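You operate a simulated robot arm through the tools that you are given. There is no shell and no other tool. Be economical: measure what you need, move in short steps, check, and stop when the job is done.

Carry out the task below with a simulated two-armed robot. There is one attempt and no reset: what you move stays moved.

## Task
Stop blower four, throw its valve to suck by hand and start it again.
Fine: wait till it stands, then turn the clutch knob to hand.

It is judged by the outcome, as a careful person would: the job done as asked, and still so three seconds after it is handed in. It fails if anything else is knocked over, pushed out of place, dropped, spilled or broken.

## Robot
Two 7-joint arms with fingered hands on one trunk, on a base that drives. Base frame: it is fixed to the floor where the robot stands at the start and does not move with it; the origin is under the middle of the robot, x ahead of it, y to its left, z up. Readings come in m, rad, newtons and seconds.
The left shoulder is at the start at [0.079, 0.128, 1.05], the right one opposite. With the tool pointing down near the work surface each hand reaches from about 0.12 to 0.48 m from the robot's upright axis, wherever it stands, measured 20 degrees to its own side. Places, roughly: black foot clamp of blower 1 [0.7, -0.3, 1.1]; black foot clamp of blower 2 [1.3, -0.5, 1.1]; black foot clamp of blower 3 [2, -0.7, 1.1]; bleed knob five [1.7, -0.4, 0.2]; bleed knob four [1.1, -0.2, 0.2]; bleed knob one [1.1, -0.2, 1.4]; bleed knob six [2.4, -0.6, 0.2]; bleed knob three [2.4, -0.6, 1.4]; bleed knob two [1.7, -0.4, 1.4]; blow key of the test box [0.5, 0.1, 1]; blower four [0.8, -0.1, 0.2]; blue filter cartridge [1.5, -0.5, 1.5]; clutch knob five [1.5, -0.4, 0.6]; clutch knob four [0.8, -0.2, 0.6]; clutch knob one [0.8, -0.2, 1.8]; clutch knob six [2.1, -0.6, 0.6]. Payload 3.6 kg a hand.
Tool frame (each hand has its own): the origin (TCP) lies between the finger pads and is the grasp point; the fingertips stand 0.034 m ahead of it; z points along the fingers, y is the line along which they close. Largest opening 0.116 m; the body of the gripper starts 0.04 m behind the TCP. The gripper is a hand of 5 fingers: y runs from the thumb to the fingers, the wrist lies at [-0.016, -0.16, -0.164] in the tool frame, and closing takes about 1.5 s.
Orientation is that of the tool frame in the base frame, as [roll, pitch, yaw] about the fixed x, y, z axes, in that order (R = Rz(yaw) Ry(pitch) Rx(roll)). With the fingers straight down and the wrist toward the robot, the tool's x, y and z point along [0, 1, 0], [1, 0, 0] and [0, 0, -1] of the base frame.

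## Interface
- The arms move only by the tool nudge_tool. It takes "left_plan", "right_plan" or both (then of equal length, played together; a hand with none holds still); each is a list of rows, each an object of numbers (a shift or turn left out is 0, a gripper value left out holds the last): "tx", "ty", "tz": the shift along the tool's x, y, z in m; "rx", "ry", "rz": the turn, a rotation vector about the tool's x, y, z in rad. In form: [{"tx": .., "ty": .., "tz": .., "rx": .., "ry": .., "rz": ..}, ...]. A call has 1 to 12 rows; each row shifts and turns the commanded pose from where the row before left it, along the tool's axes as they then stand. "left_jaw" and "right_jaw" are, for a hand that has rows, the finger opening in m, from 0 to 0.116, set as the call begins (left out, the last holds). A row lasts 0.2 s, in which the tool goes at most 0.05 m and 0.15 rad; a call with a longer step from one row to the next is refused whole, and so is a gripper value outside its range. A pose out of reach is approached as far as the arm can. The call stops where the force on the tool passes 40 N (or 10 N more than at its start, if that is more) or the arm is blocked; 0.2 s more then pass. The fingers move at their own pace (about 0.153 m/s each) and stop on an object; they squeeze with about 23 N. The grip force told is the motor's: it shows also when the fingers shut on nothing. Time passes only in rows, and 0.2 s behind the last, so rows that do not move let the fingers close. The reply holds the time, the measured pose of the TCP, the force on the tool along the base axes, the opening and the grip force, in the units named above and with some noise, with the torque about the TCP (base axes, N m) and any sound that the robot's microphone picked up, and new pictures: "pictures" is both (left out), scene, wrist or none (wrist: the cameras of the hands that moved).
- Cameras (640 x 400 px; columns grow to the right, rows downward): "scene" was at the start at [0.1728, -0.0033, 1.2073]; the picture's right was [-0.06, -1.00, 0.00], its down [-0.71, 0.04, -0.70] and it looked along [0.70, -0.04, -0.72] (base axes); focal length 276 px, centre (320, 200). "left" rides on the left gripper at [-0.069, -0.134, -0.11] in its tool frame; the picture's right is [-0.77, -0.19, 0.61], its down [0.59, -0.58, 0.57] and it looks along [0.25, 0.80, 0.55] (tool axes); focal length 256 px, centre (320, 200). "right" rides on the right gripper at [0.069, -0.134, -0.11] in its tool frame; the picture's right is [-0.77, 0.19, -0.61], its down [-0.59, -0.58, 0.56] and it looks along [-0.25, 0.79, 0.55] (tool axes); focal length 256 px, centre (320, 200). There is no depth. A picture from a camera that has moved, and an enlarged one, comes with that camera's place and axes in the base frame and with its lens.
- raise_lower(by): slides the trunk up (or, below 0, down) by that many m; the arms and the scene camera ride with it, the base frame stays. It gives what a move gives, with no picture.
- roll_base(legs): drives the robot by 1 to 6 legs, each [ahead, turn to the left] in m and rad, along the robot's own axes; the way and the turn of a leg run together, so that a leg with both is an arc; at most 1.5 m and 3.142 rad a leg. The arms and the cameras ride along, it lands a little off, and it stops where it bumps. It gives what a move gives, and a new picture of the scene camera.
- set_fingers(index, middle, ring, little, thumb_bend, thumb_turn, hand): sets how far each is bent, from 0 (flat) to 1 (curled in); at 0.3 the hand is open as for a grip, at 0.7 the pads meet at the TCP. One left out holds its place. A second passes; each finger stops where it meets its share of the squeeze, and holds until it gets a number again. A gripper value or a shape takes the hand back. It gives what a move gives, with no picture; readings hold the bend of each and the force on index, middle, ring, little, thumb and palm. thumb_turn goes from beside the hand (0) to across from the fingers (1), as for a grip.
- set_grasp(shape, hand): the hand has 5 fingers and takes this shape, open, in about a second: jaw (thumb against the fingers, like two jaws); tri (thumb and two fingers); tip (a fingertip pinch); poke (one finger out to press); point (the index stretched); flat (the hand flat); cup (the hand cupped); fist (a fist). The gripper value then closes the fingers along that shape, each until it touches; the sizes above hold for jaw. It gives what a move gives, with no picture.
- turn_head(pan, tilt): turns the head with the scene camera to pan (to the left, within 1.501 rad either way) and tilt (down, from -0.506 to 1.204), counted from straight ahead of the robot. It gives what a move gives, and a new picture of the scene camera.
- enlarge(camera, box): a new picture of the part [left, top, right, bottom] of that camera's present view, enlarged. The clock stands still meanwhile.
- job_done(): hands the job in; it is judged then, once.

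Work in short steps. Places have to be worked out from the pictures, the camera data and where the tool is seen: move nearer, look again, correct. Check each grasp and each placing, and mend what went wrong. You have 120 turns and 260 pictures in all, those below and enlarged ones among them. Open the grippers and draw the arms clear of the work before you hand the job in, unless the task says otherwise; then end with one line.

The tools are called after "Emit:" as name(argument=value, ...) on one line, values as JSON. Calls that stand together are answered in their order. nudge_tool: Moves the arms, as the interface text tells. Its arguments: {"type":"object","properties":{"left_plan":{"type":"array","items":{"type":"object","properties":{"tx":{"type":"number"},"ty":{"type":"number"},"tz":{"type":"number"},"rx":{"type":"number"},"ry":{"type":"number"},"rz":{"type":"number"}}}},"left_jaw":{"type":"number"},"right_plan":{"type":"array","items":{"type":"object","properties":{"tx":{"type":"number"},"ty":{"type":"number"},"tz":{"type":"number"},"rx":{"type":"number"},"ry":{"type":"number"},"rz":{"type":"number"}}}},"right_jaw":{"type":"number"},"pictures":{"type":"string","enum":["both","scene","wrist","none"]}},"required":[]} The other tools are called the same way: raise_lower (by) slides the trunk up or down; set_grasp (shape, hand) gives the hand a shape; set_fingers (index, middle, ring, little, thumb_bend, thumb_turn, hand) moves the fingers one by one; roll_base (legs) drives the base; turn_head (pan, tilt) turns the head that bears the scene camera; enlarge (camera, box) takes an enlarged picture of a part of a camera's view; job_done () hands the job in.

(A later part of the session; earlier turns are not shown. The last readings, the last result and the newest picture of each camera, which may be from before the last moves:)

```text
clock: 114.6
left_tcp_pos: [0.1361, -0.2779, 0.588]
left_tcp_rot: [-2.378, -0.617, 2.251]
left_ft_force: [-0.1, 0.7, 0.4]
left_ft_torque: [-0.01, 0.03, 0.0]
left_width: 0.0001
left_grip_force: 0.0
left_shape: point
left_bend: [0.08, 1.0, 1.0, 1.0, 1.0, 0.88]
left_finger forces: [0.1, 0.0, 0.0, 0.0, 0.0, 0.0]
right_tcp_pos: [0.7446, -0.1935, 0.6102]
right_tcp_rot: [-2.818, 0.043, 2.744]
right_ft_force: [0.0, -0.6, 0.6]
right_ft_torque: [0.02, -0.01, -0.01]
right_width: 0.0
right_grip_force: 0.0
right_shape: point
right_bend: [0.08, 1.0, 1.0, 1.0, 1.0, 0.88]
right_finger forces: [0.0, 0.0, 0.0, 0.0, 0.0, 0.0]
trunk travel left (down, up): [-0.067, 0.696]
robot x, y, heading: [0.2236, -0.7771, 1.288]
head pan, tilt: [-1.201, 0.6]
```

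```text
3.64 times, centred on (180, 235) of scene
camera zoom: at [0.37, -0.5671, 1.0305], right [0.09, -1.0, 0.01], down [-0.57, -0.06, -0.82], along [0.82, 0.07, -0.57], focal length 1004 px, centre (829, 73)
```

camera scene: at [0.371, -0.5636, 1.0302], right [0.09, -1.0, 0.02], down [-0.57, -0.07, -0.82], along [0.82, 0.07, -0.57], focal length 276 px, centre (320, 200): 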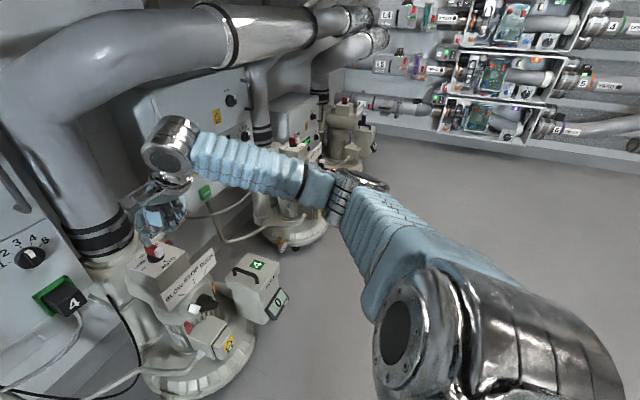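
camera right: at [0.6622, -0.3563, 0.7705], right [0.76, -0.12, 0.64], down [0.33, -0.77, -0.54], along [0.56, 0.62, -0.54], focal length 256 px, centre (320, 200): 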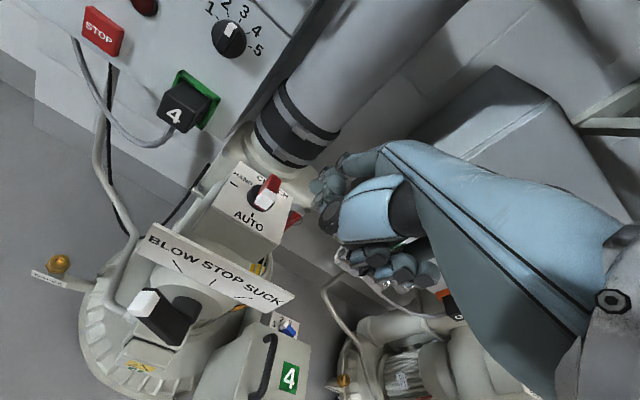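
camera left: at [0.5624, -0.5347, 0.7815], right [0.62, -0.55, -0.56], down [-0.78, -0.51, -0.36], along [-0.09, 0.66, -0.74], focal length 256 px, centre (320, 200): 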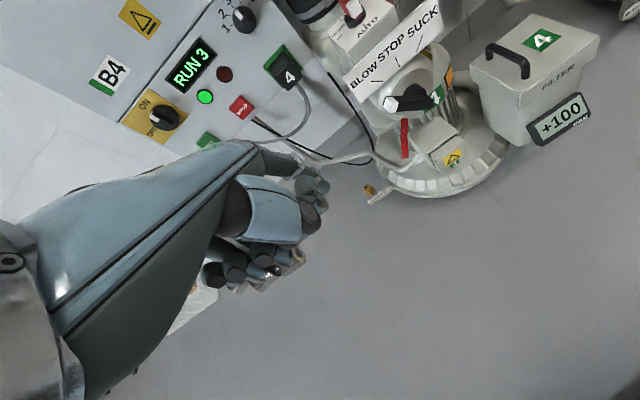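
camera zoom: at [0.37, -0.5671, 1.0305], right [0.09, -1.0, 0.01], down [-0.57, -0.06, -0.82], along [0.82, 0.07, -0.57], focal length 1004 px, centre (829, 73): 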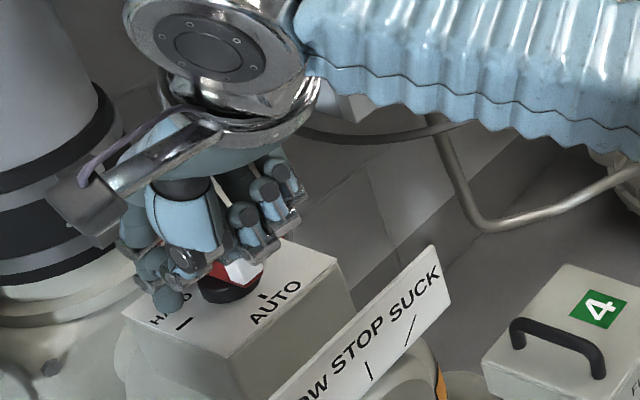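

The folded thumb comes close to the bar and may have spoiled the push. I lift and lay the thumb beside the hand.

Emit:
nudge_tool(right_plan=[{"ty": -0.013, "tz": -0.038}, {"ty": -0.013, "tz": -0.038}], pictures="none")

Emit:
set_fingers(hand="right", thumb_turn=0, thumb_bend=0.2, index=0.1)

Emit:
enlarge(camera="scene", box=[90, 140, 250, 290])

Emit:
enlarge(camera="right", box=[200, 100, 420, 300])

```text
clock: 115.2
left_tcp_pos: [0.1396, -0.2739, 0.5819]
left_tcp_rot: [-2.343, -0.611, 2.22]
left_ft_force: [-0.4, 0.2, -0.1]
left_ft_torque: [-0.01, 0.02, 0.06]
left_width: 0.0
left_grip_force: 0.1
left_shape: point
left_bend: [0.08, 1.0, 1.0, 1.0, 1.0, 0.88]
left_finger forces: [0.0, 0.1, 0.1, 0.0, 0.1, 0.0]
right_tcp_pos: [0.7393, -0.1927, 0.691]
right_tcp_rot: [-2.821, 0.046, 2.744]
right_ft_force: [0.6, 0.7, 0.2]
right_ft_torque: [0.02, -0.01, 0.03]
right_width: 0.0001
right_grip_force: 0.0
right_shape: point
right_bend: [0.08, 1.0, 1.0, 1.0, 1.0, 0.88]
right_finger forces: [0.1, 0.0, 0.0, 0.0, 0.0, 0.1]
trunk travel left (down, up): [-0.067, 0.696]
robot x, y, heading: [0.223, -0.7725, 1.294]
head pan, tilt: [-1.201, 0.6]
```

```text
clock: 116.2
left_tcp_pos: [0.1383, -0.2763, 0.5818]
left_tcp_rot: [-2.336, -0.613, 2.208]
left_ft_force: [0.9, 0.0, 0.3]
left_ft_torque: [-0.01, -0.01, 0.02]
left_width: 0.0
left_grip_force: 0.0
left_shape: point
left_bend: [0.08, 1.0, 1.0, 1.0, 1.0, 0.88]
left_finger forces: [0.0, 0.1, 0.0, 0.1, 0.0, 0.0]
right_tcp_pos: [0.7393, -0.197, 0.6934]
right_tcp_rot: [-2.824, 0.045, 2.742]
right_ft_force: [0.3, 0.8, 1.1]
right_ft_torque: [-0.02, 0.02, 0.0]
right_width: 0.1754
right_grip_force: 0.1
right_shape: fingers
right_bend: [0.1, 1.0, 1.0, 1.0, 0.2, 0.0]
right_finger forces: [0.0, 0.0, 0.1, 0.0, 0.0, 0.0]
trunk travel left (down, up): [-0.067, 0.696]
robot x, y, heading: [0.2231, -0.7798, 1.287]
head pan, tilt: [-1.201, 0.6]
```

```text
2.67 times, centred on (170, 215) of scene
camera zoom: at [0.373, -0.5563, 1.0294], right [0.09, -1.0, 0.02], down [-0.57, -0.07, -0.82], along [0.82, 0.06, -0.57], focal length 736 px, centre (720, 160)
```

zoom: 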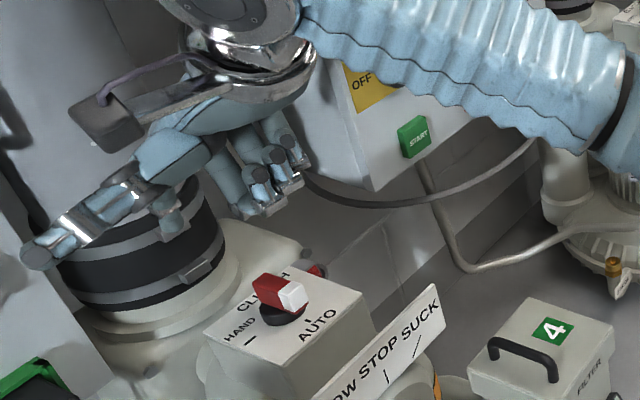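

```text
2.00 times, centred on (310, 200) of right
camera zoom: at [0.6337, -0.2527, 0.8364], right [0.83, 0.05, 0.56], down [0.28, -0.9, -0.33], along [0.49, 0.43, -0.76], focal length 512 px, centre (340, 200)
```

zoom: 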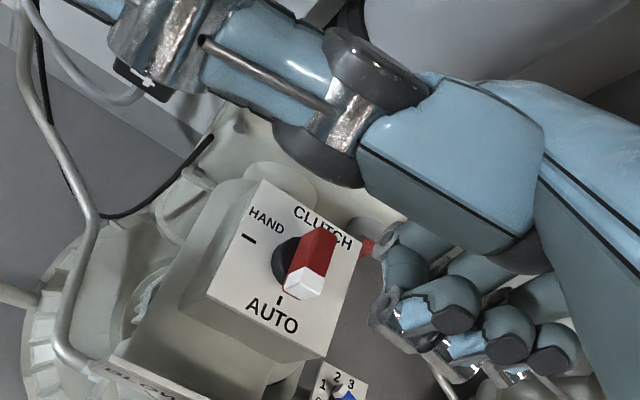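

A pinch and twist will be surer than pushing. I set the hand back to jaw and test, well above the knob, whether the hand can be yawed left so that its jaws straddle the bar.

Emit:
set_grasp(hand="right", shape="jaw")

Emit:
nudge_tool(right_plan=[{"tx": -0.03, "tz": -0.02, "rx": -0.107}, {"tx": -0.02, "tz": -0.02, "rx": -0.107}, {"rx": -0.107, "tz": -0.02}, {"rz": -0.15}, {"rz": -0.15}, {"rz": -0.15}, {"rz": -0.15}, {"rz": -0.15}, {"rz": -0.15}], pictures="scene")

```text
clock: 117.1
left_tcp_pos: [0.134, -0.281, 0.5825]
left_tcp_rot: [-2.343, -0.615, 2.221]
left_ft_force: [-0.8, -0.3, -0.8]
left_ft_torque: [-0.03, -0.01, -0.02]
left_width: 0.0
left_grip_force: 0.0
left_shape: point
left_bend: [0.08, 1.0, 1.0, 1.0, 1.0, 0.88]
left_finger forces: [0.0, 0.0, 0.0, 0.0, 0.0, 0.0]
right_tcp_pos: [0.741, -0.1965, 0.6918]
right_tcp_rot: [-2.821, 0.043, 2.742]
right_ft_force: [-0.7, 0.7, -0.8]
right_ft_torque: [0.0, 0.05, -0.02]
right_width: 0.116
right_grip_force: 0.0
right_shape: jaw
right_bend: [0.3, 0.3, 0.3, 0.3, 0.3, 0.97]
right_finger forces: [0.0, 0.0, 0.0, 0.0, 0.0, 0.0]
trunk travel left (down, up): [-0.067, 0.696]
robot x, y, heading: [0.221, -0.7749, 1.287]
head pan, tilt: [-1.201, 0.6]
```

```text
clock: 119.1
left_tcp_pos: [0.1352, -0.2763, 0.5875]
left_tcp_rot: [-2.374, -0.615, 2.25]
left_ft_force: [-0.2, 0.1, -0.8]
left_ft_torque: [0.0, 0.0, 0.0]
left_width: 0.0002
left_grip_force: 0.0
left_shape: point
left_bend: [0.08, 1.0, 1.0, 1.0, 1.0, 0.88]
left_finger forces: [0.0, 0.1, 0.0, 0.0, 0.1, 0.0]
right_tcp_pos: [0.7905, -0.1951, 0.7507]
right_tcp_rot: [-3.108, 0.023, -2.638]
right_ft_force: [-0.2, -0.6, 0.2]
right_ft_torque: [0.0, -0.06, 0.02]
right_width: 0.116
right_grip_force: 0.0
right_shape: jaw
right_bend: [0.3, 0.3, 0.3, 0.3, 0.3, 0.97]
right_finger forces: [0.0, 0.1, 0.0, 0.1, 0.0, 0.0]
trunk travel left (down, up): [-0.067, 0.696]
robot x, y, heading: [0.2247, -0.7745, 1.285]
head pan, tilt: [-1.201, 0.6]
camera scene: at [0.3706, -0.5646, 1.0303], right [0.09, -1.0, 0.02], down [-0.57, -0.07, -0.82], along [0.82, 0.07, -0.57], focal length 276 px, centre (320, 200)
```

scene: 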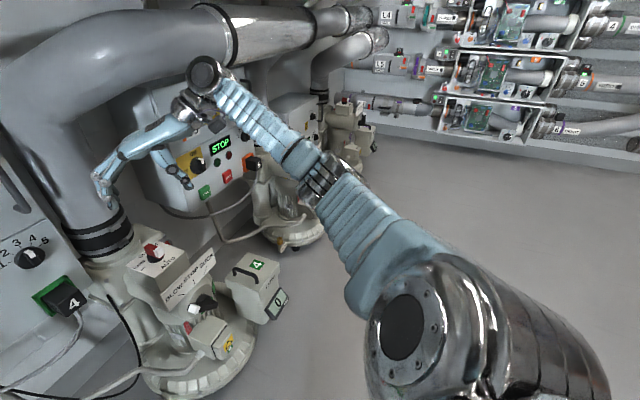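

Reachable so far; I yaw on by 0.75 rad so the jaws close left-right across the bar.

Emit:
nudge_tool(right_plan=[{"rz": -0.15}, {"rz": -0.15}, {"rz": -0.15}, {"rz": -0.15}, {"rz": -0.15}], pictures="both")

```text
clock: 120.3
left_tcp_pos: [0.1422, -0.2808, 0.5938]
left_tcp_rot: [-2.397, -0.629, 2.275]
left_ft_force: [0.0, 0.1, 0.2]
left_ft_torque: [0.01, -0.02, -0.02]
left_width: 0.0
left_grip_force: 0.2
left_shape: point
left_bend: [0.08, 1.0, 1.0, 1.0, 1.0, 0.88]
left_finger forces: [0.1, 0.1, 0.1, 0.0, 0.1, 0.0]
right_tcp_pos: [0.7701, -0.2428, 0.7648]
right_tcp_rot: [-3.098, 0.016, -1.957]
right_ft_force: [-0.4, -0.5, -0.5]
right_ft_torque: [0.01, -0.02, 0.04]
right_width: 0.1158
right_grip_force: 0.0
right_shape: jaw
right_bend: [0.3, 0.3, 0.3, 0.3, 0.3, 0.97]
right_finger forces: [0.0, 0.0, 0.0, 0.0, 0.0, 0.0]
right hand out of reach, approached as far as the arm can: row 4, 5
trunk travel left (down, up): [-0.067, 0.696]
robot x, y, heading: [0.2225, -0.7755, 1.265]
head pan, tilt: [-1.201, 0.6]
camera scene: at [0.366, -0.598, 1.0351], right [0.06, -1.0, -0.01], down [-0.56, -0.03, -0.83], along [0.83, 0.06, -0.56], focal length 276 px, centre (320, 200)
camera right: at [0.8619, -0.3565, 0.8789], right [0.09, 0.78, 0.61], down [0.78, 0.33, -0.53], along [-0.62, 0.53, -0.58], focal length 256 px, centre (320, 200)
```

scene: 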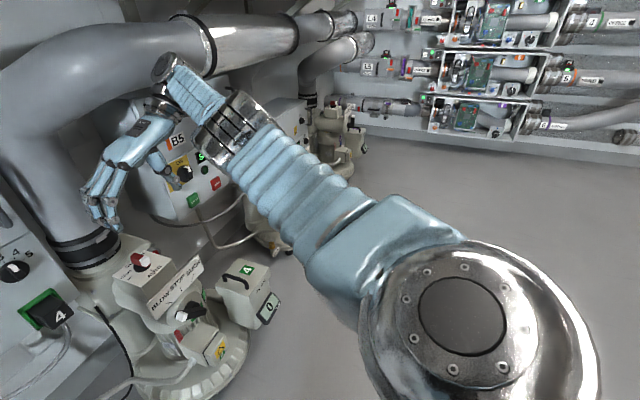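
right: 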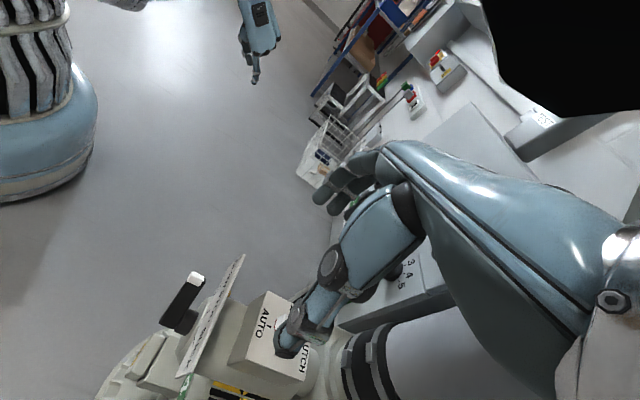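

The jaws now lie left-right. I move over the knob.

Emit:
nudge_tool(right_plan=[{"tx": -0.03, "ty": 0.006}, {"tx": -0.03, "ty": 0.006}, {"tx": -0.03, "ty": 0.005}, {"tz": 0.03}, {"tz": 0.03}], pictures="both")

```text
clock: 121.0
left_tcp_pos: [0.1442, -0.2724, 0.584]
left_tcp_rot: [-2.363, -0.62, 2.27]
left_ft_force: [-1.5, 0.2, -0.5]
left_ft_torque: [-0.03, -0.11, -0.04]
left_width: 0.1081
left_grip_force: 0.0
left_shape: point
left_bend: [0.08, 1.0, 1.0, 1.0, 1.0, 0.88]
left_finger forces: [0.1, 0.0, 0.0, 0.1, 0.0, 0.1]
right_tcp_pos: [0.7561, -0.2345, 0.746]
right_tcp_rot: [-3.11, -0.018, -1.942]
right_ft_force: [0.6, -0.2, -0.8]
right_ft_torque: [-0.01, 0.03, -0.01]
right_width: 0.1159
right_grip_force: 0.0
right_shape: jaw
right_bend: [0.3, 0.3, 0.3, 0.3, 0.3, 0.97]
right_finger forces: [0.0, 0.0, 0.0, 0.0, 0.0, 0.0]
right hand out of reach, approached as far as the arm can: row 1, 2, 3
trunk travel left (down, up): [-0.067, 0.696]
robot x, y, heading: [0.2244, -0.7792, 1.216]
head pan, tilt: [-1.201, 0.6]
stopped in row 3 (right hand): the arm was blocked; the commanded pose is now the measured one
camera scene: at [0.3793, -0.6008, 1.0318], right [0.01, -1.0, 0.0], down [-0.57, 0.0, -0.82], along [0.82, 0.01, -0.57], focal length 276 px, centre (320, 200)
camera right: at [0.8531, -0.3441, 0.8618], right [0.09, 0.8, 0.59], down [0.76, 0.33, -0.56], along [-0.64, 0.5, -0.58], focal length 256 px, centre (320, 200)
```

scene: 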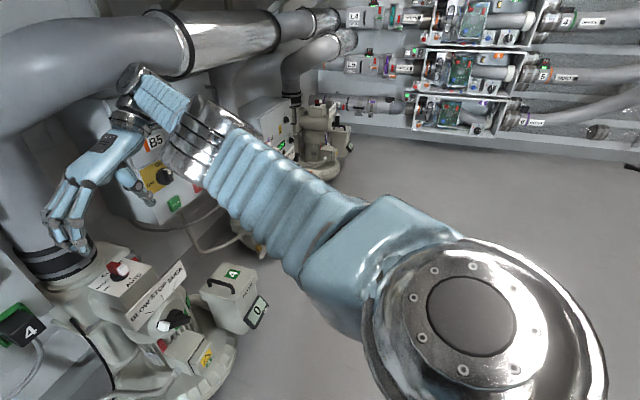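
right: 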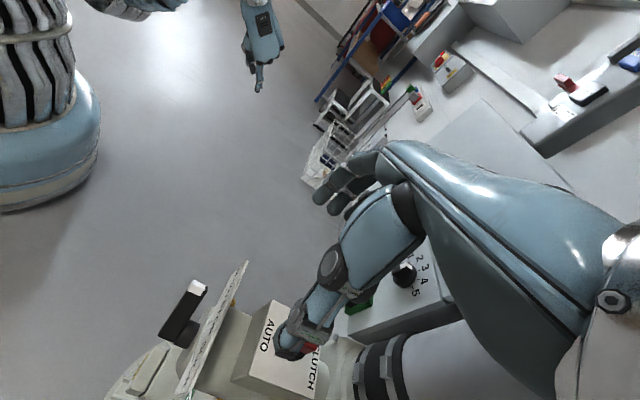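

The base got twisted slightly: the wrist presses on the big pipe. I back off and lower the hand first, so the wrist passes under the pipe.

Emit:
nudge_tool(right_plan=[{"tx": 0.02}, {"tz": 0.03}, {"tz": 0.03}, {"tz": 0.03}, {"tz": 0.02}], pictures="scene")

```text
clock: 121.3
left_tcp_pos: [0.1418, -0.2734, 0.5802]
left_tcp_rot: [-2.354, -0.618, 2.274]
left_ft_force: [-0.5, -0.4, 0.6]
left_ft_torque: [0.0, 0.07, 0.01]
left_width: 0.108
left_grip_force: 0.0
left_shape: point
left_bend: [0.08, 1.0, 1.0, 1.0, 1.0, 0.88]
left_finger forces: [0.0, 0.1, 0.0, 0.0, 0.1, 0.0]
right_tcp_pos: [0.7526, -0.2297, 0.7399]
right_tcp_rot: [-3.11, -0.032, -1.936]
right_ft_force: [0.6, -0.3, 0.2]
right_ft_torque: [0.02, 0.04, 0.03]
right_width: 0.1159
right_grip_force: 0.1
right_shape: jaw
right_bend: [0.3, 0.3, 0.3, 0.3, 0.3, 0.97]
right_finger forces: [0.0, 0.0, 0.0, 0.1, 0.0, 0.0]
right hand out of reach, approached as far as the arm can: row 1
trunk travel left (down, up): [-0.067, 0.696]
robot x, y, heading: [0.2194, -0.7814, 1.212]
head pan, tilt: [-1.201, 0.6]
stopped in row 1 (right hand): the arm was blocked; the commanded pose is now the measured one
camera scene: at [0.3798, -0.5974, 1.0305], right [0.01, -1.0, 0.0], down [-0.57, -0.01, -0.82], along [0.82, 0.01, -0.57], focal length 276 px, centre (320, 200)
```

scene: 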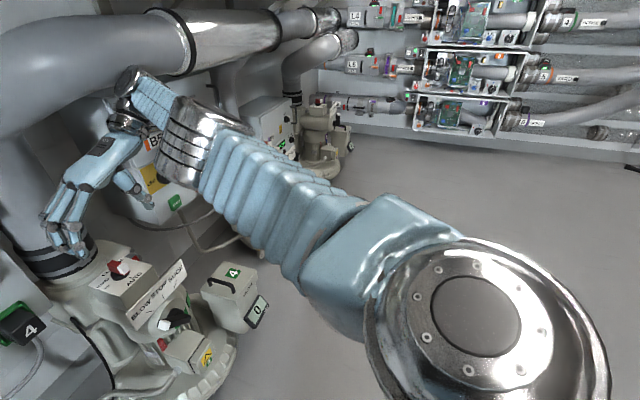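

The arm is at a joint limit in this twist; I unwind the yaw part way and pull free.

Emit:
nudge_tool(right_plan=[{"rz": 0.1}, {"rz": 0.15}, {"rz": 0.15}, {"rz": 0.15}], pictures="scene")

```text
clock: 122.2
left_tcp_pos: [0.1583, -0.2745, 0.5454]
left_tcp_rot: [-2.161, -0.535, 2.106]
left_ft_force: [5.4, -3.2, -3.7]
left_ft_torque: [0.22, 0.42, -0.24]
left_width: 0.1082
left_grip_force: 0.1
left_shape: point
left_bend: [0.08, 1.0, 1.0, 1.0, 1.0, 0.88]
left_finger forces: [0.0, 0.0, 0.0, 0.0, 0.1, 0.0]
right_tcp_pos: [0.7788, -0.24, 0.7545]
right_tcp_rot: [-3.102, -0.05, -2.44]
right_ft_force: [2.8, -1.6, 2.2]
right_ft_torque: [0.1, 0.16, -0.06]
right_width: 0.1162
right_grip_force: 0.0
right_shape: jaw
right_bend: [0.3, 0.3, 0.3, 0.3, 0.3, 0.97]
right_finger forces: [0.1, 0.0, 0.0, 0.0, 0.1, 0.0]
trunk travel left (down, up): [-0.067, 0.696]
robot x, y, heading: [0.2228, -0.7771, 1.215]
head pan, tilt: [-1.201, 0.6]
stopped in row 4 (right hand): the arm was blocked; the commanded pose is now the measured one
camera scene: at [0.4092, -0.5187, 1.0222], right [0.02, -1.0, 0.07], down [-0.59, -0.07, -0.8], along [0.81, -0.03, -0.59], focal length 276 px, centre (320, 200)
```

scene: 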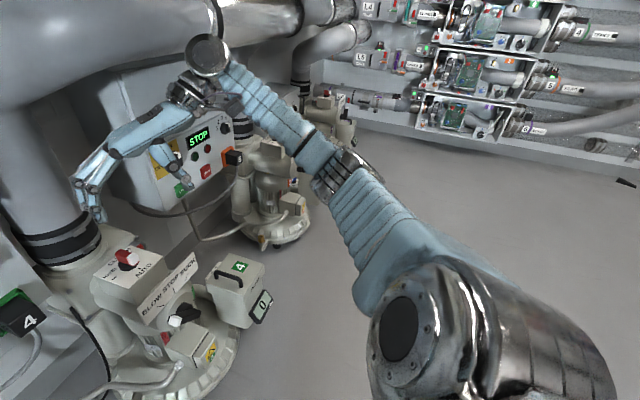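

I let the body settle; the present yaw (jaws about 30° off) is enough, since closing will itself start turning the bar the right way.

Emit:
nudge_tool(right_plan=[{"tx": 0}, {"tx": 0}, {"tz": 0.01}, {"tz": 0.02}], pictures="scene")

```text
clock: 122.5
left_tcp_pos: [0.1848, -0.2717, 0.5597]
left_tcp_rot: [-2.154, -0.574, 2.034]
left_ft_force: [2.7, -3.8, -4.7]
left_ft_torque: [0.2, 0.28, -0.16]
left_width: 0.0
left_grip_force: 0.0
left_shape: point
left_bend: [0.08, 1.0, 1.0, 1.0, 1.0, 0.88]
left_finger forces: [0.0, 0.0, 0.0, 0.0, 0.0, 0.0]
right_tcp_pos: [0.7628, -0.2685, 0.7984]
right_tcp_rot: [-3.114, -0.062, -2.466]
right_ft_force: [1.0, 0.4, -1.3]
right_ft_torque: [0.01, 0.1, 0.01]
right_width: 0.1161
right_grip_force: 0.0
right_shape: jaw
right_bend: [0.3, 0.3, 0.3, 0.3, 0.3, 0.97]
right_finger forces: [0.0, 0.1, 0.1, 0.0, 0.1, 0.0]
trunk travel left (down, up): [-0.067, 0.696]
robot x, y, heading: [0.2223, -0.7804, 1.213]
head pan, tilt: [-1.201, 0.6]
stopped in row 1 (right hand): the arm was blocked; the commanded pose is now the measured one
camera scene: at [0.4124, -0.5084, 1.0229], right [0.02, -1.0, 0.09], down [-0.59, -0.08, -0.8], along [0.81, -0.04, -0.59], focal length 276 px, centre (320, 200)
```

scene: 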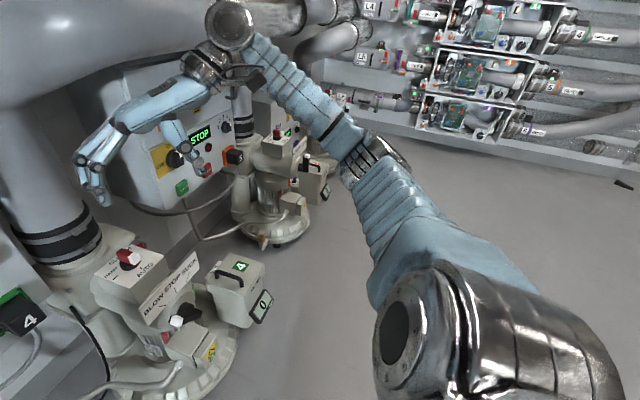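

Still moving; I wait more.

Emit:
turn_head(pan=-0.7, tilt=0.6)

Emit:
nudge_tool(right_plan=[{"tx": 0}, {"tx": 0}], pictures="scene")

```text
clock: 123.4
left_tcp_pos: [0.1445, -0.3255, 0.5714]
left_tcp_rot: [-2.22, -0.593, 2.132]
left_ft_force: [-1.6, -1.5, 0.4]
left_ft_torque: [0.11, -0.08, -0.07]
left_width: 0.0001
left_grip_force: 0.1
left_shape: point
left_bend: [0.08, 1.0, 1.0, 1.0, 1.0, 0.88]
left_finger forces: [0.0, 0.0, 0.1, 0.1, 0.0, 0.1]
right_tcp_pos: [0.7477, -0.3133, 0.8167]
right_tcp_rot: [3.125, 0.034, -2.444]
right_ft_force: [0.8, 0.1, 0.1]
right_ft_torque: [-0.03, 0.0, 0.06]
right_width: 0.1158
right_grip_force: 0.0
right_shape: jaw
right_bend: [0.3, 0.3, 0.3, 0.3, 0.3, 0.97]
right_finger forces: [0.0, 0.0, 0.1, 0.0, 0.0, 0.0]
trunk travel left (down, up): [-0.067, 0.696]
robot x, y, heading: [0.2252, -0.7772, 1.219]
head pan, tilt: [-0.7, 0.6]
camera scene: at [0.3657, -0.5578, 1.0339], right [0.49, -0.87, 0.0], down [-0.49, -0.28, -0.83], along [0.72, 0.41, -0.56], focal length 276 px, centre (320, 200)
```

scene: 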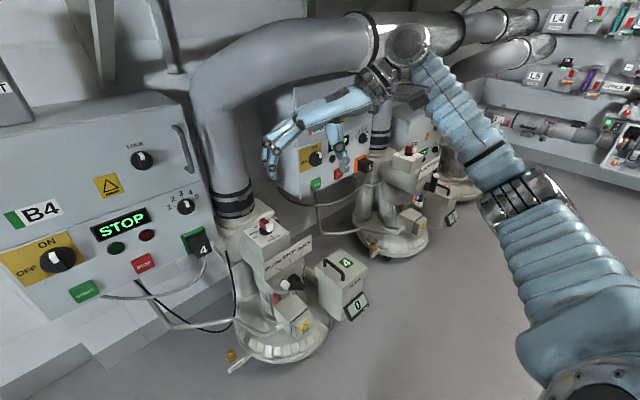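

```text
clock: 124.0
left_tcp_pos: [0.1461, -0.3087, 0.5625]
left_tcp_rot: [-2.195, -0.581, 2.125]
left_ft_force: [0.6, 0.5, 0.5]
left_ft_torque: [0.02, 0.05, 0.0]
left_width: 0.0001
left_grip_force: 0.0
left_shape: point
left_bend: [0.08, 1.0, 1.0, 1.0, 1.0, 0.88]
left_finger forces: [0.0, 0.1, 0.0, 0.0, 0.0, 0.0]
right_tcp_pos: [0.7568, -0.2893, 0.7984]
right_tcp_rot: [3.138, 0.001, -2.446]
right_ft_force: [-1.2, -1.0, 0.5]
right_ft_torque: [0.07, 0.0, -0.02]
right_width: 0.116
right_grip_force: 0.1
right_shape: jaw
right_bend: [0.3, 0.3, 0.3, 0.3, 0.3, 0.97]
right_finger forces: [0.0, 0.0, 0.0, 0.0, 0.0, 0.0]
trunk travel left (down, up): [-0.067, 0.696]
robot x, y, heading: [0.2261, -0.7747, 1.216]
head pan, tilt: [-0.7, 0.6]
camera scene: at [0.3759, -0.5304, 1.0271], right [0.5, -0.87, 0.01], down [-0.5, -0.3, -0.81], along [0.71, 0.4, -0.58], focal length 276 px, centre (320, 200)
```

scene: 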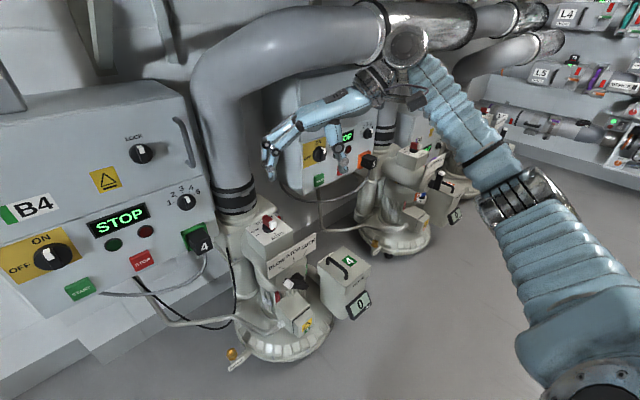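

Settled. I lower the hand to z 0.66 in front of the clutch, then go over the knob.

Emit:
nudge_tool(right_plan=[{"tz": 0.035}, {"tz": 0.035}, {"tz": 0.035}, {"tz": 0.03}], pictures="scene")

```text
clock: 125.0
left_tcp_pos: [0.1418, -0.3169, 0.5663]
left_tcp_rot: [-2.221, -0.585, 2.149]
left_ft_force: [-0.1, 0.4, 0.5]
left_ft_torque: [0.0, 0.0, 0.05]
left_width: 0.0
left_grip_force: 0.2
left_shape: point
left_bend: [0.08, 1.0, 1.0, 1.0, 1.0, 0.88]
left_finger forces: [0.0, 0.0, 0.0, 0.1, 0.0, 0.0]
right_tcp_pos: [0.756, -0.2945, 0.6668]
right_tcp_rot: [3.132, 0.011, -2.447]
right_ft_force: [0.4, 0.7, -0.1]
right_ft_torque: [-0.01, 0.03, 0.02]
right_width: 0.1161
right_grip_force: 0.0
right_shape: jaw
right_bend: [0.3, 0.3, 0.3, 0.3, 0.3, 0.97]
right_finger forces: [0.1, 0.0, 0.0, 0.0, 0.0, 0.0]
trunk travel left (down, up): [-0.067, 0.696]
robot x, y, heading: [0.2245, -0.7778, 1.219]
head pan, tilt: [-0.7, 0.6]
camera scene: at [0.3686, -0.5503, 1.031], right [0.5, -0.87, 0.0], down [-0.49, -0.28, -0.82], along [0.72, 0.41, -0.57], focal length 276 px, centre (320, 200)
```

scene: 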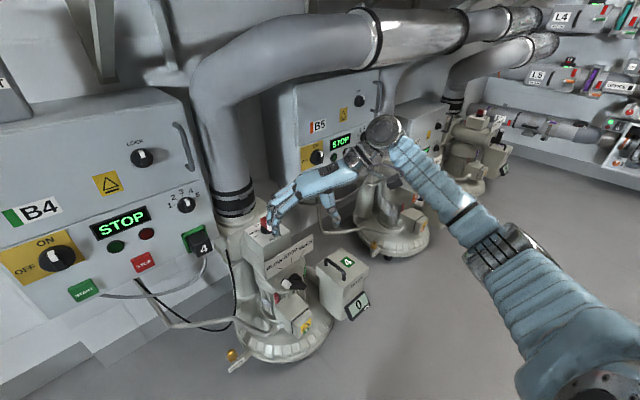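

Reachable. I move over the knob.

Emit:
nudge_tool(right_plan=[{"tx": -0.028, "ty": 0.021}, {"tx": -0.028, "ty": 0.021}, {"tx": -0.028, "ty": 0.021}, {"tx": -0.026, "ty": 0.02}], pictures="both")

Emit:
enlarge(camera="scene", box=[190, 150, 360, 290])

```text
clock: 126.0
left_tcp_pos: [0.148, -0.3057, 0.5617]
left_tcp_rot: [-2.192, -0.575, 2.128]
left_ft_force: [-0.4, -0.7, 0.3]
left_ft_torque: [-0.01, 0.01, -0.02]
left_width: 0.0
left_grip_force: 0.0
left_shape: point
left_bend: [0.08, 1.0, 1.0, 1.0, 1.0, 0.88]
left_finger forces: [0.0, 0.1, 0.0, 0.0, 0.0, 0.0]
right_tcp_pos: [0.7899, -0.1493, 0.6623]
right_tcp_rot: [3.141, 0.0, -2.442]
right_ft_force: [-0.5, -0.7, 1.1]
right_ft_torque: [-0.03, -0.07, -0.03]
right_width: 0.1158
right_grip_force: 0.0
right_shape: jaw
right_bend: [0.3, 0.3, 0.3, 0.3, 0.3, 0.97]
right_finger forces: [0.1, 0.0, 0.0, 0.0, 0.0, 0.0]
trunk travel left (down, up): [-0.067, 0.696]
robot x, y, heading: [0.2237, -0.7773, 1.221]
head pan, tilt: [-0.7, 0.6]
camera scene: at [0.3765, -0.5252, 1.0285], right [0.5, -0.87, 0.02], down [-0.5, -0.3, -0.81], along [0.71, 0.39, -0.58], focal length 276 px, centre (320, 200)
camera right: at [0.8229, -0.297, 0.7732], right [0.47, 0.64, 0.61], down [0.82, -0.06, -0.57], along [-0.32, 0.77, -0.55], focal length 256 px, centre (320, 200)
```

scene: 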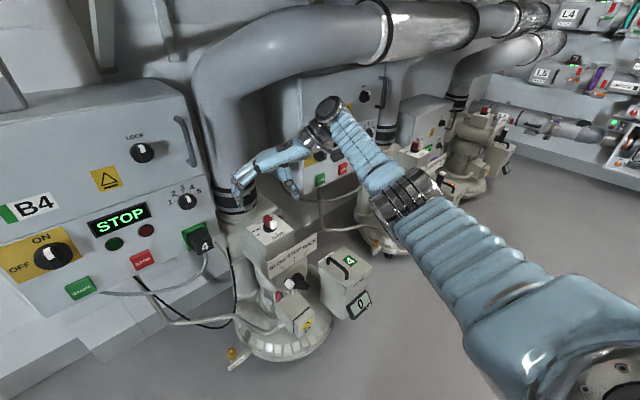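
right: 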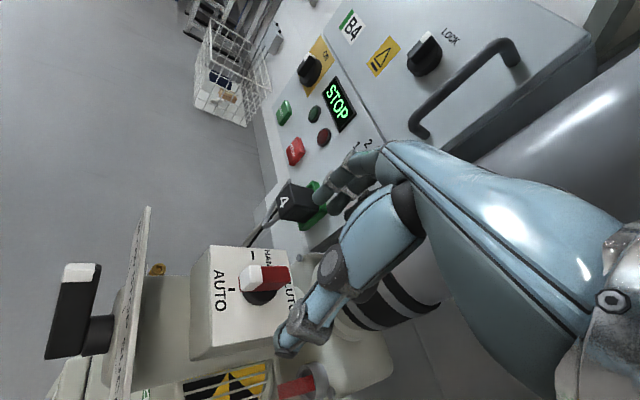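

```text
2.86 times, centred on (275, 220) of scene
camera zoom: at [0.3765, -0.5252, 1.0285], right [0.5, -0.87, 0.02], down [-0.5, -0.3, -0.81], along [0.71, 0.39, -0.58], focal length 789 px, centre (449, 143)
```

zoom: 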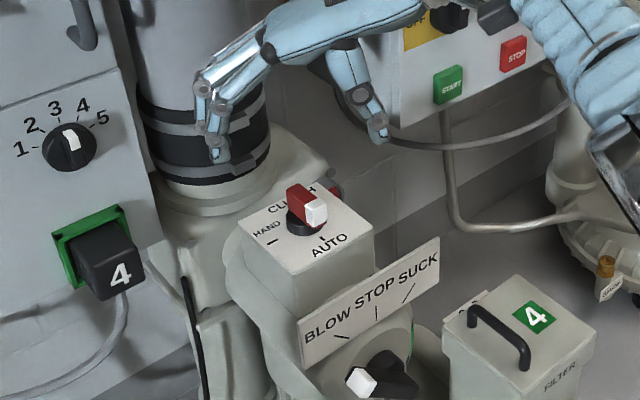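

The open jaws straddle the knob: thumb right, fingers left. I correct by 8 mm and lower so the tips come beside the bar.

Emit:
nudge_tool(right_plan=[{"tx": 0.008}, {"tz": 0.025}, {"tz": 0.025}, {"tz": 0.02}], pictures="wrist")

Emit:
enlarge(camera="scene", box=[190, 150, 360, 290])

```text
clock: 126.4
left_tcp_pos: [0.1793, -0.2816, 0.5629]
left_tcp_rot: [-2.158, -0.586, 2.043]
left_ft_force: [4.5, -3.8, -2.8]
left_ft_torque: [0.2, 0.31, -0.2]
left_width: 0.0
left_grip_force: 0.1
left_shape: point
left_bend: [0.08, 1.0, 1.0, 1.0, 1.0, 0.88]
left_finger forces: [0.1, 0.0, 0.0, 0.1, 0.0, 0.0]
right_tcp_pos: [0.8143, -0.1857, 0.6398]
right_tcp_rot: [-3.127, -0.138, -2.554]
right_ft_force: [1.5, -1.7, -3.4]
right_ft_torque: [0.21, 0.2, -0.13]
right_width: 0.1158
right_grip_force: 0.1
right_shape: jaw
right_bend: [0.3, 0.3, 0.3, 0.3, 0.3, 0.97]
right_finger forces: [0.0, 0.0, 0.1, 0.0, 0.0, 0.0]
trunk travel left (down, up): [-0.067, 0.696]
robot x, y, heading: [0.2234, -0.7774, 1.215]
head pan, tilt: [-0.7, 0.6]
stopped in row 1 (right hand): the arm was blocked; the commanded pose is now the measured one
camera right: at [0.8437, -0.3253, 0.7609], right [0.6, 0.63, 0.49], down [0.75, -0.21, -0.63], along [-0.3, 0.75, -0.6], focal length 256 px, centre (320, 200)
```

right: 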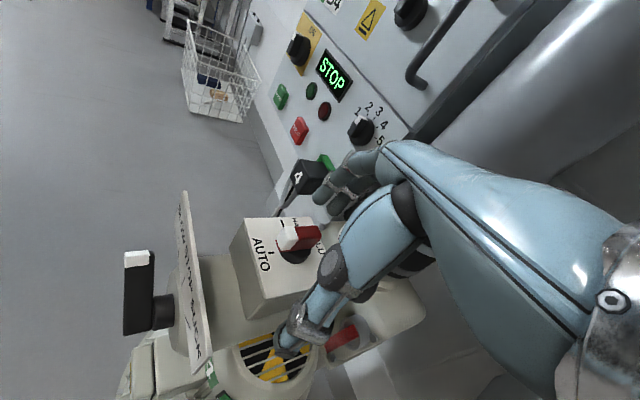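

```text
2.86 times, centred on (275, 220) of scene
camera zoom: at [0.3945, -0.4846, 1.0216], right [0.49, -0.87, 0.05], down [-0.51, -0.33, -0.79], along [0.7, 0.37, -0.61], focal length 789 px, centre (449, 143)
```

zoom: 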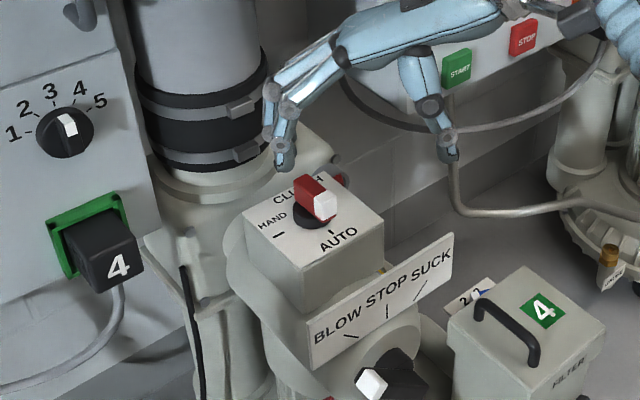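

The arm works near its outer limit here (0.84 m from the axis) and the body lurches. I retract the hand and then drive 0.12 m closer.

Emit:
nudge_tool(right_plan=[{"tz": -0.02}, {"tx": 0.03, "ty": -0.02}, {"tx": 0.03, "ty": -0.025}, {"tx": 0.03, "ty": -0.025}], pictures="none")

Emit:
nudge_tool(right_plan=[{"tx": 0.03, "ty": -0.03}, {"tx": 0.03, "ty": -0.03}, {"tz": 0}, {"tz": 0}], pictures="scene")

```text
clock: 126.8
left_tcp_pos: [0.1537, -0.1877, 0.6469]
left_tcp_rot: [-1.751, -1.056, 1.57]
left_ft_force: [-30.1, 48.4, 45.7]
left_ft_torque: [-1.82, -3.08, 1.79]
left_width: 0.1079
left_grip_force: 0.0
left_shape: point
left_bend: [0.08, 1.0, 1.0, 1.0, 1.0, 0.88]
left_finger forces: [0.0, 0.0, 0.0, 0.0, 0.0, 0.0]
right_tcp_pos: [0.8424, -0.213, 0.6838]
right_tcp_rot: [3.087, -0.219, -2.648]
right_ft_force: [4.0, -2.5, -2.2]
right_ft_torque: [0.29, 0.37, -0.07]
right_width: 0.1161
right_grip_force: 0.1
right_shape: jaw
right_bend: [0.3, 0.3, 0.3, 0.3, 0.3, 0.97]
right_finger forces: [0.0, 0.1, 0.0, 0.0, 0.0, 0.0]
trunk travel left (down, up): [-0.067, 0.696]
robot x, y, heading: [0.224, -0.7758, 1.213]
head pan, tilt: [-0.7, 0.6]
stopped in row 1 (right hand): the arm was blocked; the commanded pose is now the measured one
```

```text
clock: 127.1
left_tcp_pos: [0.182, -0.171, 0.6901]
left_tcp_rot: [-1.464, -1.199, 1.249]
left_ft_force: [-0.3, 38.4, 44.7]
left_ft_torque: [-1.39, -2.26, 1.98]
left_width: 0.1082
left_grip_force: 0.1
left_shape: point
left_bend: [0.08, 1.0, 1.0, 1.0, 1.0, 0.88]
left_finger forces: [0.1, 0.0, 0.0, 0.1, 0.0, 0.1]
right_tcp_pos: [0.8287, -0.2655, 0.726]
right_tcp_rot: [3.057, -0.28, -2.664]
right_ft_force: [2.2, -1.1, -5.6]
right_ft_torque: [0.17, 0.32, -0.02]
right_width: 0.1157
right_grip_force: 0.1
right_shape: jaw
right_bend: [0.3, 0.3, 0.3, 0.3, 0.3, 0.97]
right_finger forces: [0.1, 0.0, 0.0, 0.1, 0.1, 0.0]
trunk travel left (down, up): [-0.067, 0.696]
robot x, y, heading: [0.2212, -0.7777, 1.207]
head pan, tilt: [-0.7, 0.6]
stopped in row 1 (right hand): the arm was blocked; the commanded pose is now the measured one
camera scene: at [0.4136, -0.4431, 1.0116], right [0.49, -0.87, 0.07], down [-0.53, -0.36, -0.77], along [0.69, 0.34, -0.64], focal length 276 px, centre (320, 200)
```

scene: 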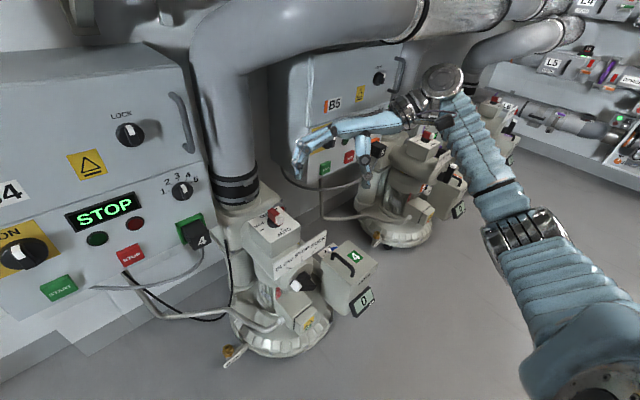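

The left hand carries 45 N: the left arm is jammed against my own body and causes the lurching. I look at it.

Emit:
turn_head(pan=0.5, tilt=0.9)

Emit:
turn_head(pan=1.2, tilt=1.1)

```text
clock: 128.5
left_tcp_pos: [0.1125, -0.2383, 0.7028]
left_tcp_rot: [-1.299, -1.176, 1.175]
left_ft_force: [-10.8, 16.9, 23.0]
left_ft_torque: [-0.55, -1.31, 0.67]
left_width: 0.1081
left_grip_force: 0.1
left_shape: point
left_bend: [0.08, 1.0, 1.0, 1.0, 1.0, 0.88]
left_finger forces: [0.1, 0.0, 0.1, 0.0, 0.0, 0.1]
right_tcp_pos: [0.8118, -0.2985, 0.7436]
right_tcp_rot: [3.026, -0.133, -2.622]
right_ft_force: [1.9, -0.4, -0.8]
right_ft_torque: [0.06, 0.12, 0.03]
right_width: 0.1158
right_grip_force: 0.0
right_shape: jaw
right_bend: [0.3, 0.3, 0.3, 0.3, 0.3, 0.97]
right_finger forces: [0.0, 0.0, 0.0, 0.1, 0.1, 0.0]
trunk travel left (down, up): [-0.067, 0.696]
robot x, y, heading: [0.2217, -0.7755, 1.211]
head pan, tilt: [0.499, 0.901]
camera scene: at [0.2868, -0.5169, 1.0057], right [0.99, 0.14, -0.01], down [0.1, -0.78, -0.62], along [-0.09, 0.61, -0.79], focal length 276 px, centre (320, 200)
```

scene: 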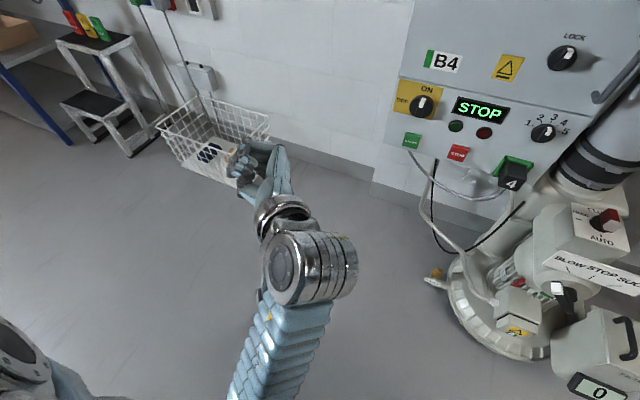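

```text
clock: 129.6
left_tcp_pos: [0.1515, -0.2773, 0.6447]
left_tcp_rot: [-1.989, -0.976, 1.807]
left_ft_force: [0.1, 0.2, -0.9]
left_ft_torque: [-0.04, 0.01, -0.02]
left_width: 0.0
left_grip_force: 0.0
left_shape: point
left_bend: [0.08, 1.0, 1.0, 1.0, 1.0, 0.88]
left_finger forces: [0.1, 0.0, 0.1, 0.0, 0.0, 0.1]
right_tcp_pos: [0.807, -0.3025, 0.7512]
right_tcp_rot: [3.02, -0.124, -2.62]
right_ft_force: [0.5, 0.3, 0.3]
right_ft_torque: [-0.01, 0.04, 0.06]
right_width: 0.1161
right_grip_force: 0.1
right_shape: jaw
right_bend: [0.3, 0.3, 0.3, 0.3, 0.3, 0.97]
right_finger forces: [0.0, 0.0, 0.0, 0.0, 0.1, 0.0]
trunk travel left (down, up): [-0.067, 0.696]
robot x, y, heading: [0.2231, -0.7806, 1.211]
head pan, tilt: [1.201, 1.1]
camera scene: at [0.2478, -0.5485, 0.9928], right [0.67, 0.74, -0.01], down [0.66, -0.6, -0.45], along [-0.34, 0.3, -0.89], focal length 276 px, centre (320, 200)
```

scene: 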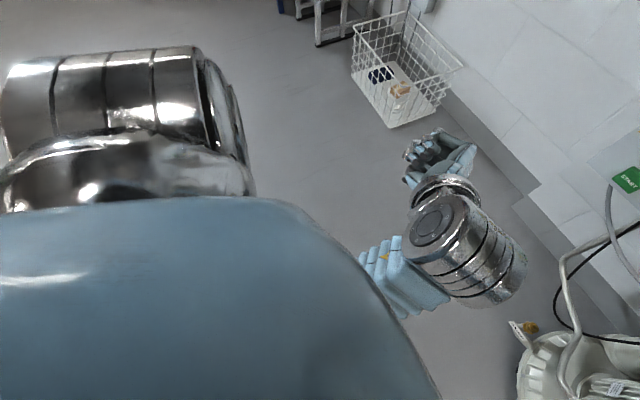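

The left elbow is tucked under my chest. I lift the left hand up and then unroll it outward.

Emit:
nudge_tool(left_plan=[{"tx": 0.033, "ty": -0.02, "tz": -0.004}, {"tx": 0.033, "ty": -0.02, "tz": 0.005}, {"tx": 0.033, "ty": -0.02, "tz": 0.01}, {"tx": 0.033, "ty": -0.02, "tz": 0.01}], pictures="scene")

```text
clock: 130.6
left_tcp_pos: [0.1473, -0.2797, 0.6426]
left_tcp_rot: [-2.007, -0.971, 1.832]
left_ft_force: [-0.1, -1.2, 0.5]
left_ft_torque: [-0.01, 0.02, 0.01]
left_width: 0.0
left_grip_force: 0.2
left_shape: point
left_bend: [0.08, 1.0, 1.0, 1.0, 1.0, 0.88]
left_finger forces: [0.0, 0.0, 0.0, 0.0, 0.0, 0.1]
left hand out of reach, approached as far as the arm can: row 1, 2, 3, 4
right_tcp_pos: [0.8078, -0.2997, 0.7484]
right_tcp_rot: [3.023, -0.132, -2.62]
right_ft_force: [1.0, -1.3, -0.8]
right_ft_torque: [0.02, 0.0, 0.01]
right_width: 0.1161
right_grip_force: 0.0
right_shape: jaw
right_bend: [0.3, 0.3, 0.3, 0.3, 0.3, 0.97]
right_finger forces: [0.1, 0.0, 0.0, 0.0, 0.0, 0.0]
trunk travel left (down, up): [-0.067, 0.696]
robot x, y, heading: [0.2249, -0.7782, 1.205]
head pan, tilt: [1.201, 1.1]
camera scene: at [0.2463, -0.5524, 0.993], right [0.67, 0.74, 0.0], down [0.66, -0.6, -0.45], along [-0.34, 0.3, -0.89], focal length 276 px, centre (320, 200)
```

scene: 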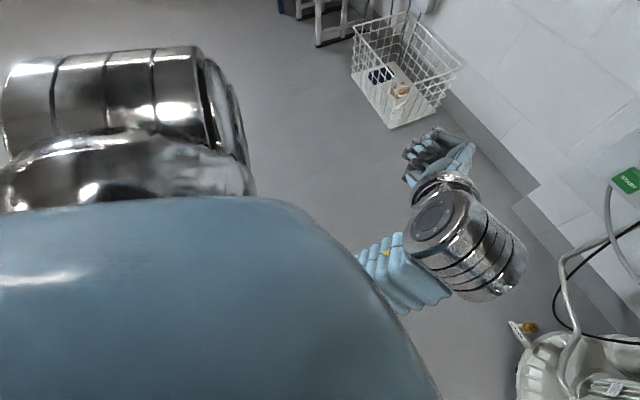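

No motion upward. I try extending it forward with the unrolling turn.

Emit:
nudge_tool(left_plan=[{"tx": 0.015, "ty": 0.034, "tz": -0.01}, {"tx": 0.015, "ty": 0.034, "tz": -0.01}, {"ry": -0.12}, {"ry": -0.12}, {"ry": -0.12}, {"ry": -0.12}], pictures="none")

```text
clock: 132.1
left_tcp_pos: [0.1569, -0.1991, 0.6495]
left_tcp_rot: [-2.353, -0.741, 2.342]
left_ft_force: [2.2, -1.4, -0.6]
left_ft_torque: [0.05, 0.15, -0.03]
left_width: 0.108
left_grip_force: 0.2
left_shape: point
left_bend: [0.08, 1.0, 1.0, 1.0, 1.0, 0.88]
left_finger forces: [0.0, 0.0, 0.0, 0.0, 0.0, 0.0]
right_tcp_pos: [0.8057, -0.3181, 0.751]
right_tcp_rot: [3.044, -0.152, -2.632]
right_ft_force: [0.1, -0.6, -2.8]
right_ft_torque: [0.02, 0.1, 0.01]
right_width: 0.1161
right_grip_force: 0.0
right_shape: jaw
right_bend: [0.3, 0.3, 0.3, 0.3, 0.3, 0.97]
right_finger forces: [0.0, 0.1, 0.0, 0.0, 0.0, 0.1]
trunk travel left (down, up): [-0.067, 0.696]
robot x, y, heading: [0.2236, -0.7758, 1.212]
head pan, tilt: [1.201, 1.1]
stopped in row 6 (right hand): the arm was blocked; the commanded pose is now the measured one
```

It unrolls. I continue up and left with more turn.

Emit:
nudge_tool(left_plan=[{"tx": 0.033, "ty": -0.013, "ry": -0.1}, {"tx": 0.033, "ty": -0.013, "ry": -0.1}, {"tx": 0.03, "ty": -0.013, "tz": -0.008, "ry": -0.1}, {"tx": 0.025, "ty": -0.013, "tz": -0.015, "ry": -0.1}, {"tx": 0.02, "ty": -0.013, "tz": -0.02, "rx": -0.1, "ry": -0.1}, {"tx": 0.01, "tz": -0.02, "rx": -0.1}], pictures="scene")

```text
clock: 132.5
left_tcp_pos: [0.1703, -0.2236, 0.6446]
left_tcp_rot: [-2.152, -0.621, 2.12]
left_ft_force: [2.0, -3.2, -2.9]
left_ft_torque: [0.13, 0.26, -0.17]
left_width: 0.0001
left_grip_force: 0.1
left_shape: point
left_bend: [0.08, 1.0, 1.0, 1.0, 1.0, 0.88]
left_finger forces: [0.0, 0.0, 0.1, 0.0, 0.0, 0.0]
left hand out of reach, approached as far as the arm can: row 1
right_tcp_pos: [0.7847, -0.3599, 0.7582]
right_tcp_rot: [3.063, -0.191, -2.624]
right_ft_force: [-0.6, 2.6, 0.3]
right_ft_torque: [-0.13, -0.06, 0.05]
right_width: 0.1158
right_grip_force: 0.0
right_shape: jaw
right_bend: [0.3, 0.3, 0.3, 0.3, 0.3, 0.97]
right_finger forces: [0.0, 0.0, 0.1, 0.0, 0.0, 0.0]
trunk travel left (down, up): [-0.067, 0.696]
robot x, y, heading: [0.2234, -0.7726, 1.21]
head pan, tilt: [1.201, 1.1]
stopped in row 1 (right hand): the arm was blocked; the commanded pose is now the measured one
camera scene: at [0.2762, -0.4765, 0.9838], right [0.67, 0.74, -0.08], down [0.65, -0.63, -0.43], along [-0.36, 0.23, -0.9], focal length 276 px, centre (320, 200)
```

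scene: 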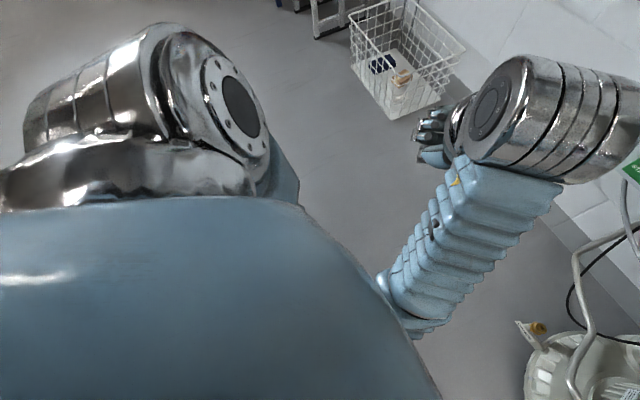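

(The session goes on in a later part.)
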